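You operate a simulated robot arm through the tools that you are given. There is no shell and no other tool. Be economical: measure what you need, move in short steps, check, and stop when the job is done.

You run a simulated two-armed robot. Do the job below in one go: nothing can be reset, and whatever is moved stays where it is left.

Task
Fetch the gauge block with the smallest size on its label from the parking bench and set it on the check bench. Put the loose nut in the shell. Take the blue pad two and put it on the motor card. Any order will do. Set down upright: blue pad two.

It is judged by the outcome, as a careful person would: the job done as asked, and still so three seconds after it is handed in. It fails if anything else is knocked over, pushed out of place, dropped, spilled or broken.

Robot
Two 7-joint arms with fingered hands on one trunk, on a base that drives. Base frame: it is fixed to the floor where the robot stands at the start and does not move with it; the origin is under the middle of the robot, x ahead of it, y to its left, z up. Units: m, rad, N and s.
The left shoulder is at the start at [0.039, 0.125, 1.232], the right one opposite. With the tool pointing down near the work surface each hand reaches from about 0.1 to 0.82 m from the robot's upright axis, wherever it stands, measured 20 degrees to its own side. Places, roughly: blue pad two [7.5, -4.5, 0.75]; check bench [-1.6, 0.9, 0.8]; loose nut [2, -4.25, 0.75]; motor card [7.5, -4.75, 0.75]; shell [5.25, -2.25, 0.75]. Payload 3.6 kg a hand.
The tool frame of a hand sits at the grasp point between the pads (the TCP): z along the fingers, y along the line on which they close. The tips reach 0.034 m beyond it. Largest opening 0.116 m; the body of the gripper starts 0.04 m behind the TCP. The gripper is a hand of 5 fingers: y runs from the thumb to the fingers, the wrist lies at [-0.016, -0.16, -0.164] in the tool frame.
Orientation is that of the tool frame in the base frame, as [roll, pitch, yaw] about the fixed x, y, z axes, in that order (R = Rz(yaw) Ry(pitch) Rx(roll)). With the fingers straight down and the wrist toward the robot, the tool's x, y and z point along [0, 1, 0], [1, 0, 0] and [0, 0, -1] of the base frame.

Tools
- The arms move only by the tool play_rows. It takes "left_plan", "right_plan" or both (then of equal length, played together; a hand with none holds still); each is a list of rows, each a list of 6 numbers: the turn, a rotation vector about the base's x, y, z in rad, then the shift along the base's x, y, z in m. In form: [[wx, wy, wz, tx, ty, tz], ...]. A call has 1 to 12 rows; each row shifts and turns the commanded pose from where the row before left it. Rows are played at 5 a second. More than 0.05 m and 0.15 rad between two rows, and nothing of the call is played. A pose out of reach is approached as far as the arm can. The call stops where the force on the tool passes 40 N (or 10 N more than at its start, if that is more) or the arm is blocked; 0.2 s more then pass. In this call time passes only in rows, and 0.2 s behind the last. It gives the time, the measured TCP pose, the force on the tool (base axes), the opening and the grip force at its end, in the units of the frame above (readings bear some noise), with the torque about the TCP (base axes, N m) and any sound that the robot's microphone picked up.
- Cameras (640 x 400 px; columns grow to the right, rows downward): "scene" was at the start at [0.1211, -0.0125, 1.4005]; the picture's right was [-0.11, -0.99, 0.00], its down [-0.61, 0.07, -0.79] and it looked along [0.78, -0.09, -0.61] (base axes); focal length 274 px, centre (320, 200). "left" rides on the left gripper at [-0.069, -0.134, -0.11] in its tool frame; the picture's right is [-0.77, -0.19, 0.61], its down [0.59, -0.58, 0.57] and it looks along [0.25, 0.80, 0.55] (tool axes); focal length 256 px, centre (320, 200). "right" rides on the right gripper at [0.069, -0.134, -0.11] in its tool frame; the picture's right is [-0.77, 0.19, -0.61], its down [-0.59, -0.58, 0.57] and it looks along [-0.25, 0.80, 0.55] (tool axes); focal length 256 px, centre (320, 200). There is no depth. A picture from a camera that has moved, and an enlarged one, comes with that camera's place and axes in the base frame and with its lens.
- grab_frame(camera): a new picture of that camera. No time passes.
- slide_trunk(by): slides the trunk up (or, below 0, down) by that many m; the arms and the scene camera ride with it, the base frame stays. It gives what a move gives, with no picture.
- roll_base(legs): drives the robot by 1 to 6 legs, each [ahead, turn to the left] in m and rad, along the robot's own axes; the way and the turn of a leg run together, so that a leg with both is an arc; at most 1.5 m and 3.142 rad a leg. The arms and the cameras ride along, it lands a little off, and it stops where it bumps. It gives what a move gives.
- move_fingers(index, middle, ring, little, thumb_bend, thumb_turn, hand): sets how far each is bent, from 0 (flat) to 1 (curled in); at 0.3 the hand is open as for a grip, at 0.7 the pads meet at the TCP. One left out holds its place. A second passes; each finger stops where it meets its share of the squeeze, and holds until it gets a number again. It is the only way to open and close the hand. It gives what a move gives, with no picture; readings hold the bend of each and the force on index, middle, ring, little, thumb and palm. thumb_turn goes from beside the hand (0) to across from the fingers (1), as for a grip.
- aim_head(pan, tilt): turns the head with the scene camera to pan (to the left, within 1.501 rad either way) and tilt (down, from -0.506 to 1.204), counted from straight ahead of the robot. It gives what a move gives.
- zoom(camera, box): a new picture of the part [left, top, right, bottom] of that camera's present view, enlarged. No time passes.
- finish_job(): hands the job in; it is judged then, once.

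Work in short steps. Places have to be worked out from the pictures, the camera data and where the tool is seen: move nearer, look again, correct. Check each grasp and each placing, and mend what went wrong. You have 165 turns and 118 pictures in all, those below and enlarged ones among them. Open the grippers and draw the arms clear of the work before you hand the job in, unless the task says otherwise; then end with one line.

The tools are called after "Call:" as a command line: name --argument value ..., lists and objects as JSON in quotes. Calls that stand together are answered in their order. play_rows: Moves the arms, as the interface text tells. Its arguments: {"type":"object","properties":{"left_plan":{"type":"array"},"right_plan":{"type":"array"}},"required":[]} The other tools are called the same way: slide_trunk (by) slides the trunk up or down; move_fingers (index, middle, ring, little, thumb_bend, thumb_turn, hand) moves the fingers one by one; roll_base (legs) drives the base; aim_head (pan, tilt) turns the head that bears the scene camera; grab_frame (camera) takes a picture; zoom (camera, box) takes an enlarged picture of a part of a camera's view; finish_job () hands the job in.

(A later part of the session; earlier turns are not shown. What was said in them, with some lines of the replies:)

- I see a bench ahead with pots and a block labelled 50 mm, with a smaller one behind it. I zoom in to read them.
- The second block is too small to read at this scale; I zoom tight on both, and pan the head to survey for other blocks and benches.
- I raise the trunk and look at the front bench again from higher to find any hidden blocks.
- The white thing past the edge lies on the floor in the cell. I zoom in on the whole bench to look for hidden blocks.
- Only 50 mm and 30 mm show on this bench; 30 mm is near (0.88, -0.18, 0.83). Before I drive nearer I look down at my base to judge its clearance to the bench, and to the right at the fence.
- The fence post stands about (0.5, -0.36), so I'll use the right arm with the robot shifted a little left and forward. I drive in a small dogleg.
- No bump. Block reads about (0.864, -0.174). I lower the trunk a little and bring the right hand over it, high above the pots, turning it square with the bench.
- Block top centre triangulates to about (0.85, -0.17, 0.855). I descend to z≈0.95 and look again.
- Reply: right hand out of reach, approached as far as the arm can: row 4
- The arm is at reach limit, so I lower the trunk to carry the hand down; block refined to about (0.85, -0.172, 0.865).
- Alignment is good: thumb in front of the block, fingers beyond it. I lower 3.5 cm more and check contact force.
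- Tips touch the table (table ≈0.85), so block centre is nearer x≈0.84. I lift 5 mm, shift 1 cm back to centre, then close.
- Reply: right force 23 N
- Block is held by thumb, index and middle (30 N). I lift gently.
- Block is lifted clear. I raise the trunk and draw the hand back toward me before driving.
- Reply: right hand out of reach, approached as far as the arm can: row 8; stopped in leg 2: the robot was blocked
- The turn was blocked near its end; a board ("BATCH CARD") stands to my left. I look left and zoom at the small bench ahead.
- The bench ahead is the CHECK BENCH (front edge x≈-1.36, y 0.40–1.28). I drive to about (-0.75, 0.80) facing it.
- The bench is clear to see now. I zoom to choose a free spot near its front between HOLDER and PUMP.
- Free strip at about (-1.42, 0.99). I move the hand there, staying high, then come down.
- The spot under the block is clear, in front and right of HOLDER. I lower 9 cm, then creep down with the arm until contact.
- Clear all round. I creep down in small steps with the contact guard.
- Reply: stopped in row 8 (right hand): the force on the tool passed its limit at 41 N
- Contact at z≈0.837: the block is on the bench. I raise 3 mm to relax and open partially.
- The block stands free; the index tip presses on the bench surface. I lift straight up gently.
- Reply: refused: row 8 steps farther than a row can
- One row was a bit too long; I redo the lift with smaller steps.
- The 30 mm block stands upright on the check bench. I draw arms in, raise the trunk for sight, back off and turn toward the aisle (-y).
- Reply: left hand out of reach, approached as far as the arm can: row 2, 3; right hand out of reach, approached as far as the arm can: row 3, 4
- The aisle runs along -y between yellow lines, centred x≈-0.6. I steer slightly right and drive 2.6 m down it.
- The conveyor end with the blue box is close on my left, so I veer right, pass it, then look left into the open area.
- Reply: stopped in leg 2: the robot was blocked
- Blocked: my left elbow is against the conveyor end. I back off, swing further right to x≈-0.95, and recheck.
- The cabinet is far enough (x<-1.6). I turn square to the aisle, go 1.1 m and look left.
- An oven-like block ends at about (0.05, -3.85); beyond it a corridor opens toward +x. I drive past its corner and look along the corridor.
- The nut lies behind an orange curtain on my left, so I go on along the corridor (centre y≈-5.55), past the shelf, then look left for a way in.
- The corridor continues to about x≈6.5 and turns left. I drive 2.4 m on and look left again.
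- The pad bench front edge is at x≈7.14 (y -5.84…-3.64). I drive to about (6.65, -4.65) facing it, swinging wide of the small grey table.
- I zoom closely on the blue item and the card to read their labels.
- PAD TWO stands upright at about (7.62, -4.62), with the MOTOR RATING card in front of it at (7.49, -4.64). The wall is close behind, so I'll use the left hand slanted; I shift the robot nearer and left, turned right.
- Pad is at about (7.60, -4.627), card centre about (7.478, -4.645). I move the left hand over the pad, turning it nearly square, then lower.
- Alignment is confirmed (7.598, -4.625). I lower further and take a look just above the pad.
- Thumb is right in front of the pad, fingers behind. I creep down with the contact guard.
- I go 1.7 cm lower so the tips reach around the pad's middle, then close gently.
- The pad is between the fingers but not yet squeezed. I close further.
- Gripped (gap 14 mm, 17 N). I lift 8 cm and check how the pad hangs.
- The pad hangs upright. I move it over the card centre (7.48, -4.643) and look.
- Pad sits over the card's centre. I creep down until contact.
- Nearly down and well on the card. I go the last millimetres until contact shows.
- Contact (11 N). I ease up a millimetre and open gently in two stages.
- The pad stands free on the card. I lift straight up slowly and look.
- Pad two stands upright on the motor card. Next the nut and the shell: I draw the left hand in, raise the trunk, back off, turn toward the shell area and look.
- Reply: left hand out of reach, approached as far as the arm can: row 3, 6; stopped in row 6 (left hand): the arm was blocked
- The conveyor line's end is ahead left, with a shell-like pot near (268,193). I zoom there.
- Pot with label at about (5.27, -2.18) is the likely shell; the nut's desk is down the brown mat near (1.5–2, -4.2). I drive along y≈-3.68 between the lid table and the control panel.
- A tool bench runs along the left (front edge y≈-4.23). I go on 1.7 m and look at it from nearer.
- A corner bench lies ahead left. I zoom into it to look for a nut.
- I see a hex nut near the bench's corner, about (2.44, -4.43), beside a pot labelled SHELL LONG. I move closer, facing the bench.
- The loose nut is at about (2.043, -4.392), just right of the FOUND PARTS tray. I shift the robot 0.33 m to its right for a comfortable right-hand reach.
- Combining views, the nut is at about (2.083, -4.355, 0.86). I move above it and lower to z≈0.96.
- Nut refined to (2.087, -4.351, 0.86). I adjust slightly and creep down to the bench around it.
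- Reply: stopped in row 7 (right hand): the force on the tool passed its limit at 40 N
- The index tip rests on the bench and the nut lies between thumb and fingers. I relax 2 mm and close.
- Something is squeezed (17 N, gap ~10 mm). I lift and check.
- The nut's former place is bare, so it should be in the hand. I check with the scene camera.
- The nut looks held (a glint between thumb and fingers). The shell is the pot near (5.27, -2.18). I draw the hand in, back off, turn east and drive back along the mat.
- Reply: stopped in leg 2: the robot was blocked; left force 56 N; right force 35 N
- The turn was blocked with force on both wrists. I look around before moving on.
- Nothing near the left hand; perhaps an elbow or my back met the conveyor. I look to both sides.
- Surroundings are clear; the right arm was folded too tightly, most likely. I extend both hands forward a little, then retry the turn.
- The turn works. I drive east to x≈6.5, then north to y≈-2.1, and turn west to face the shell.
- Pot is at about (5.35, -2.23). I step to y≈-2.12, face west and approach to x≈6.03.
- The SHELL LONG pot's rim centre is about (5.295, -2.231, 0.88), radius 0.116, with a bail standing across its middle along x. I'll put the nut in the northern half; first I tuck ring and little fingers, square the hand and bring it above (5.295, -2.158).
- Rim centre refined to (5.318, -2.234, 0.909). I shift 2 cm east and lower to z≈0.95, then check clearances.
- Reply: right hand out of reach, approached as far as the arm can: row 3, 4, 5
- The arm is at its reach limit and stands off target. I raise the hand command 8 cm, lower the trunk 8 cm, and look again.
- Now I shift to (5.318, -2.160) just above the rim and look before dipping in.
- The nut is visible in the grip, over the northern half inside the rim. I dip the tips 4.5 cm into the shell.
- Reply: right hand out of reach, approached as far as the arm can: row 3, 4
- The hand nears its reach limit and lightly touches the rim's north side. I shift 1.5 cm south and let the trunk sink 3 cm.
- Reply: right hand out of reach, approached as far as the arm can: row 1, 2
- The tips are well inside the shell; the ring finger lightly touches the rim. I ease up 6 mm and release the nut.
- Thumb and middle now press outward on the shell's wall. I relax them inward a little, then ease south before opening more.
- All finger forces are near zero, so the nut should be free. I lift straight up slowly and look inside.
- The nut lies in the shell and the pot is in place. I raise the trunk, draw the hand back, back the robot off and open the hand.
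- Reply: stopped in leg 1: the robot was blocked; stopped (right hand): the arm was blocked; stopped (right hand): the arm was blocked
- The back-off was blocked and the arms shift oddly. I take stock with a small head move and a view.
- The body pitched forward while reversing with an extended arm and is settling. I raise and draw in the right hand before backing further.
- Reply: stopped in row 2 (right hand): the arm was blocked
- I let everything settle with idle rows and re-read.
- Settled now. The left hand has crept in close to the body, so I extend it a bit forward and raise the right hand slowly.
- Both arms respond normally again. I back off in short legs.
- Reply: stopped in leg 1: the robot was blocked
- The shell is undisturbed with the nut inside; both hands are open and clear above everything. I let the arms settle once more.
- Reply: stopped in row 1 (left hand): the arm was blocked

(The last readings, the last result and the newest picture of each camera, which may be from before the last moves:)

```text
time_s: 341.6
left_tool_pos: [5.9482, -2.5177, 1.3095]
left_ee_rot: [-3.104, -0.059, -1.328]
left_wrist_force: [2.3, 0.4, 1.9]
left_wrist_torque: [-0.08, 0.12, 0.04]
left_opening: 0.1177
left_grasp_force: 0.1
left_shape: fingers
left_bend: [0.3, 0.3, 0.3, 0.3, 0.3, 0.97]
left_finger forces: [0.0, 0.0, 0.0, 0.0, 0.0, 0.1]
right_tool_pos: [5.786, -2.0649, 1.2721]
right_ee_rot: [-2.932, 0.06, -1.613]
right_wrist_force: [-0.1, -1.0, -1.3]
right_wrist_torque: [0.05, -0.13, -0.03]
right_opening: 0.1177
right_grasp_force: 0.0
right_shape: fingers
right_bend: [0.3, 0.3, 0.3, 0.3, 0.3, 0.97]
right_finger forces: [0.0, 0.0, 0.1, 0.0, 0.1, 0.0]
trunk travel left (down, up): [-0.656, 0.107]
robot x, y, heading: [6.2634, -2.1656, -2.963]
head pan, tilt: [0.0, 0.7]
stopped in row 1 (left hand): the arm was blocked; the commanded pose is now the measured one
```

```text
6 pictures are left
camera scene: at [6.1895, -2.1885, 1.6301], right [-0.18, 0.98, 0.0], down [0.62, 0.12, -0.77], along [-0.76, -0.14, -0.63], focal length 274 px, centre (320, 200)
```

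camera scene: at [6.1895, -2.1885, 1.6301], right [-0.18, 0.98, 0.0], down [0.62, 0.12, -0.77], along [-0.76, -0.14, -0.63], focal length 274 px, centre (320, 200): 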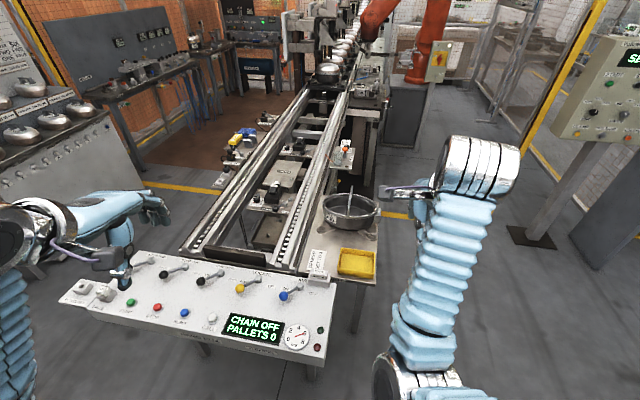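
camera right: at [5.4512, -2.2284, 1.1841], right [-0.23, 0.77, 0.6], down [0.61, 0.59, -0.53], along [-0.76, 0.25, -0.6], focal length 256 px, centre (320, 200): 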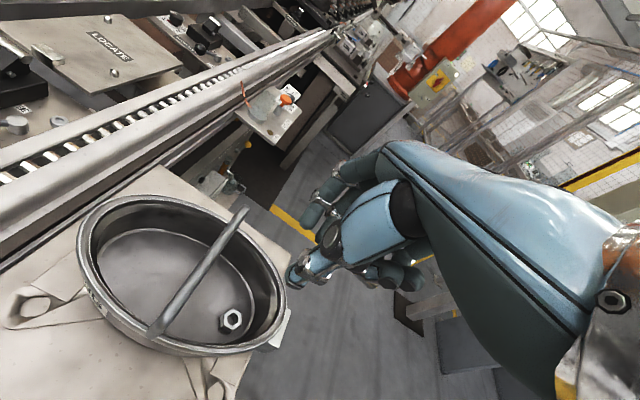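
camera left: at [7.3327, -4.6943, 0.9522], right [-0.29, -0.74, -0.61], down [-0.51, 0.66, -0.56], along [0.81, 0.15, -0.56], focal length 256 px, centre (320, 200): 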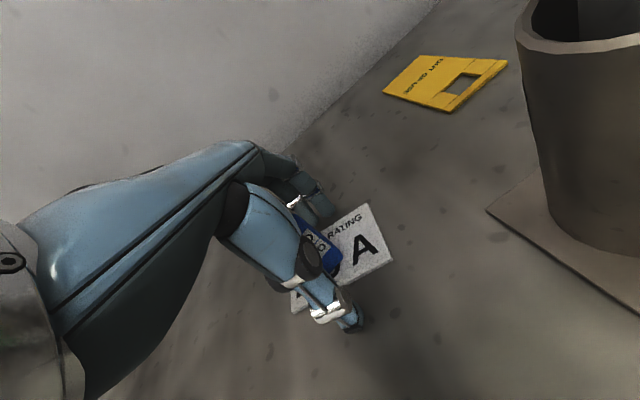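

The body is still rocking slightly from the reversing. I extend the left hand a little forward and idle until still.

Call:
play_rows --left_plan '[[0, 0, 0, 0, 0, 0], [0, 0, 0, 0, 0, 0], [0, 0, 0, -0.02, 0, 0], [0, 0, 0, -0.03, 0, 0], [0, 0, 0, -0.03, 0, 0], [0, 0, 0, 0, 0, 0], [0, 0, 0, 0, 0, 0], [0, 0, 0, 0, 0, 0]]'

Call:
play_rows --left_plan '[[0, 0, 0, 0, 0, 0], [0, 0, 0, 0, 0, 0], [0, 0, 0, 0, 0, 0], [0, 0, 0, 0, 0, 0], [0, 0, 0, 0, 0, 0], [0, 0, 0, 0, 0, 0]]'

Call:
zoom --camera "scene" --box '[280, 150, 420, 290]'

```text
time_s: 342.6
left_tool_pos: [5.9055, -2.5394, 1.3231]
left_ee_rot: [-3.113, -0.323, -1.441]
left_wrist_force: [-71.9, 28.0, 2.2]
left_wrist_torque: [-3.29, -4.25, 0.41]
left_opening: 0.1171
left_grasp_force: 0.1
left_shape: fingers
left_bend: [0.3, 0.3, 0.3, 0.3, 0.3, 0.97]
left_finger forces: [0.1, 0.0, 0.0, 0.1, 0.0, 0.0]
right_tool_pos: [5.7783, -2.0473, 1.281]
right_ee_rot: [-2.972, 0.065, -1.636]
right_wrist_force: [-2.3, -21.3, 6.3]
right_wrist_torque: [1.43, -0.1, -0.16]
right_opening: 0.1176
right_grasp_force: 0.1
right_shape: fingers
right_bend: [0.3, 0.3, 0.3, 0.3, 0.3, 0.97]
right_finger forces: [0.0, 0.0, 0.1, 0.0, 0.1, 0.0]
trunk travel left (down, up): [-0.656, 0.107]
robot x, y, heading: [6.2597, -2.1676, -2.961]
head pan, tilt: [0.0, 0.7]
stopped in row 4 (right hand): the arm was blocked; the commanded pose is now the measured one
```

```text
time_s: 343.0
left_tool_pos: [5.9179, -2.573, 1.3516]
left_ee_rot: [3.074, -0.2, -1.178]
left_wrist_force: [-0.4, 0.2, -1.5]
left_wrist_torque: [0.04, 0.02, -0.02]
left_opening: 0.1179
left_grasp_force: 0.0
left_shape: fingers
left_bend: [0.3, 0.3, 0.3, 0.3, 0.3, 0.97]
left_finger forces: [0.0, 0.0, 0.0, 0.0, 0.0, 0.0]
right_tool_pos: [5.7744, -2.0622, 1.2707]
right_ee_rot: [-2.923, 0.061, -1.613]
right_wrist_force: [-1.2, -0.2, 0.3]
right_wrist_torque: [0.03, -0.04, -0.02]
right_opening: 0.1178
right_grasp_force: 0.0
right_shape: fingers
right_bend: [0.3, 0.3, 0.3, 0.3, 0.3, 0.97]
right_finger forces: [0.0, 0.0, 0.0, 0.0, 0.0, 0.0]
trunk travel left (down, up): [-0.656, 0.107]
robot x, y, heading: [6.2584, -2.1698, -2.964]
head pan, tilt: [0.0, 0.7]
stopped in row 2 (left hand): the force on the tool passed its limit at 122 N (the readings are from after the stop); the commanded pose is now the measured one
```

```text
2.86 times, centred on (350, 220) of scene
camera zoom: at [6.1517, -2.1909, 1.6285], right [-0.18, 0.98, 0.0], down [0.64, 0.12, -0.76], along [-0.75, -0.13, -0.65], focal length 783 px, centre (234, 143)
```

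zoom: 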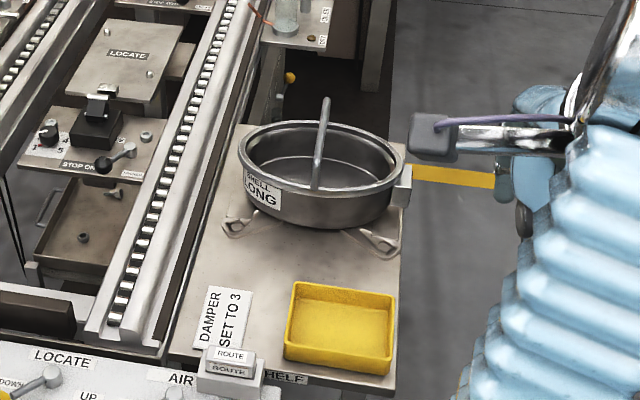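

Shell and platform are undisturbed. The left arm is folded too tight against the body; I extend it forward and up once to free it.

Call:
play_rows --left_plan '[[0, 0, 0, -0.03, 0, 0], [0, 0, 0, -0.04, -0.01, 0], [0, 0, 0, -0.04, -0.01, 0], [0, 0, 0, -0.04, 0, 0], [0, 0, 0, 0, 0, 0], [0, 0, 0, 0, 0, 0], [0, 0, 0, 0, 0, 0]]'

Call:
play_rows --right_plan '[[0, 0, 0, 0, 0, 0.01], [0, 0, 0, 0, 0, 0], [0, 0, 0, 0, 0, 0], [0, 0, 0, 0, 0, 0], [0, 0, 0, 0, 0, 0], [0, 0, 0, 0, 0, 0], [0, 0, 0, 0, 0, 0], [0, 0, 0, 0, 0, 0]]'

```text
time_s: 344.6
left_tool_pos: [5.7778, -2.5866, 1.3546]
left_ee_rot: [3.062, -0.199, -1.18]
left_wrist_force: [-0.3, 1.1, -0.1]
left_wrist_torque: [0.0, 0.01, -0.01]
left_opening: 0.1179
left_grasp_force: 0.0
left_shape: fingers
left_bend: [0.3, 0.3, 0.3, 0.3, 0.3, 0.97]
left_finger forces: [0.0, 0.0, 0.1, 0.0, 0.1, 0.1]
right_tool_pos: [5.7828, -2.0609, 1.272]
right_ee_rot: [-2.925, 0.052, -1.612]
right_wrist_force: [-0.2, 0.0, -0.3]
right_wrist_torque: [0.03, -0.04, 0.02]
right_opening: 0.1177
right_grasp_force: 0.1
right_shape: fingers
right_bend: [0.3, 0.3, 0.3, 0.3, 0.3, 0.97]
right_finger forces: [0.0, 0.1, 0.1, 0.0, 0.0, 0.0]
trunk travel left (down, up): [-0.656, 0.107]
robot x, y, heading: [6.2626, -2.164, -2.963]
head pan, tilt: [0.0, 0.7]
```

```text
time_s: 346.6
left_tool_pos: [5.7788, -2.5869, 1.3536]
left_ee_rot: [3.062, -0.198, -1.18]
left_wrist_force: [0.3, -0.2, -0.6]
left_wrist_torque: [0.01, 0.0, -0.02]
left_opening: 0.1176
left_grasp_force: 0.0
left_shape: fingers
left_bend: [0.3, 0.3, 0.3, 0.3, 0.3, 0.97]
left_finger forces: [0.0, 0.1, 0.0, 0.0, 0.0, 0.0]
right_tool_pos: [5.7737, -2.0274, 1.2922]
right_ee_rot: [-2.96, 0.112, -1.667]
right_wrist_force: [1.0, -0.4, -0.4]
right_wrist_torque: [-0.01, 0.01, -0.02]
right_opening: 0.1178
right_grasp_force: 0.0
right_shape: fingers
right_bend: [0.3, 0.3, 0.3, 0.3, 0.3, 0.97]
right_finger forces: [0.1, 0.0, 0.0, 0.0, 0.0, 0.0]
trunk travel left (down, up): [-0.656, 0.107]
robot x, y, heading: [6.2604, -2.164, -2.961]
head pan, tilt: [0.0, 0.7]
stopped in row 8 (right hand): the arm was blocked; the commanded pose is now the measured one
```

The left arm is calm now. I also extend the right hand a few centimetres away from the body, at its present height beside (not over) the shell, so it rests freely.

Call:
play_rows --right_plan '[[0, 0, 0, -0.03, 0.01, 0], [0, 0, 0, -0.03, 0.01, 0], [0, 0, 0, -0.03, 0.01, 0], [0, 0, 0, 0, 0, 0], [0, 0, 0, 0, 0, 0], [0, 0, 0, 0, 0, 0], [0, 0, 0, 0, 0, 0], [0, 0, 0, 0, 0, 0]]'

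Call:
grab_frame --camera "scene"

```text
time_s: 348.4
left_tool_pos: [5.7776, -2.5871, 1.3538]
left_ee_rot: [3.061, -0.198, -1.181]
left_wrist_force: [0.2, -0.1, 0.2]
left_wrist_torque: [0.0, 0.03, -0.01]
left_opening: 0.118
left_grasp_force: 0.0
left_shape: fingers
left_bend: [0.3, 0.3, 0.3, 0.3, 0.3, 0.97]
left_finger forces: [0.1, 0.0, 0.1, 0.0, 0.0, 0.1]
right_tool_pos: [5.6845, -1.9991, 1.2887]
right_ee_rot: [-2.953, 0.106, -1.661]
right_wrist_force: [0.1, 0.2, 0.3]
right_wrist_torque: [-0.03, 0.02, 0.02]
right_opening: 0.1179
right_grasp_force: 0.0
right_shape: fingers
right_bend: [0.3, 0.3, 0.3, 0.3, 0.3, 0.97]
right_finger forces: [0.0, 0.0, 0.0, 0.0, 0.1, 0.1]
trunk travel left (down, up): [-0.656, 0.107]
robot x, y, heading: [6.2641, -2.1663, -2.962]
head pan, tilt: [0.0, 0.7]
```

```text
4 pictures are left
camera scene: at [6.1657, -2.1862, 1.6283], right [-0.18, 0.98, 0.0], down [0.63, 0.12, -0.76], along [-0.75, -0.14, -0.64], focal length 274 px, centre (320, 200)
```

scene: 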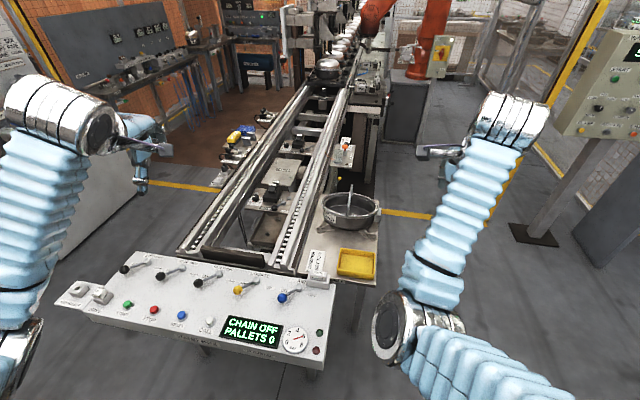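

All is calm: the shell with the nut is in place, and both hands are open and clear. I hand the job in.

Call:
finish_job

```text
The job is handed in.
```

The job is handed in, and all three parts were done: the 30 mm gauge block is on the check bench, the loose nut is in the shell, and blue pad two stands upright on the motor card.
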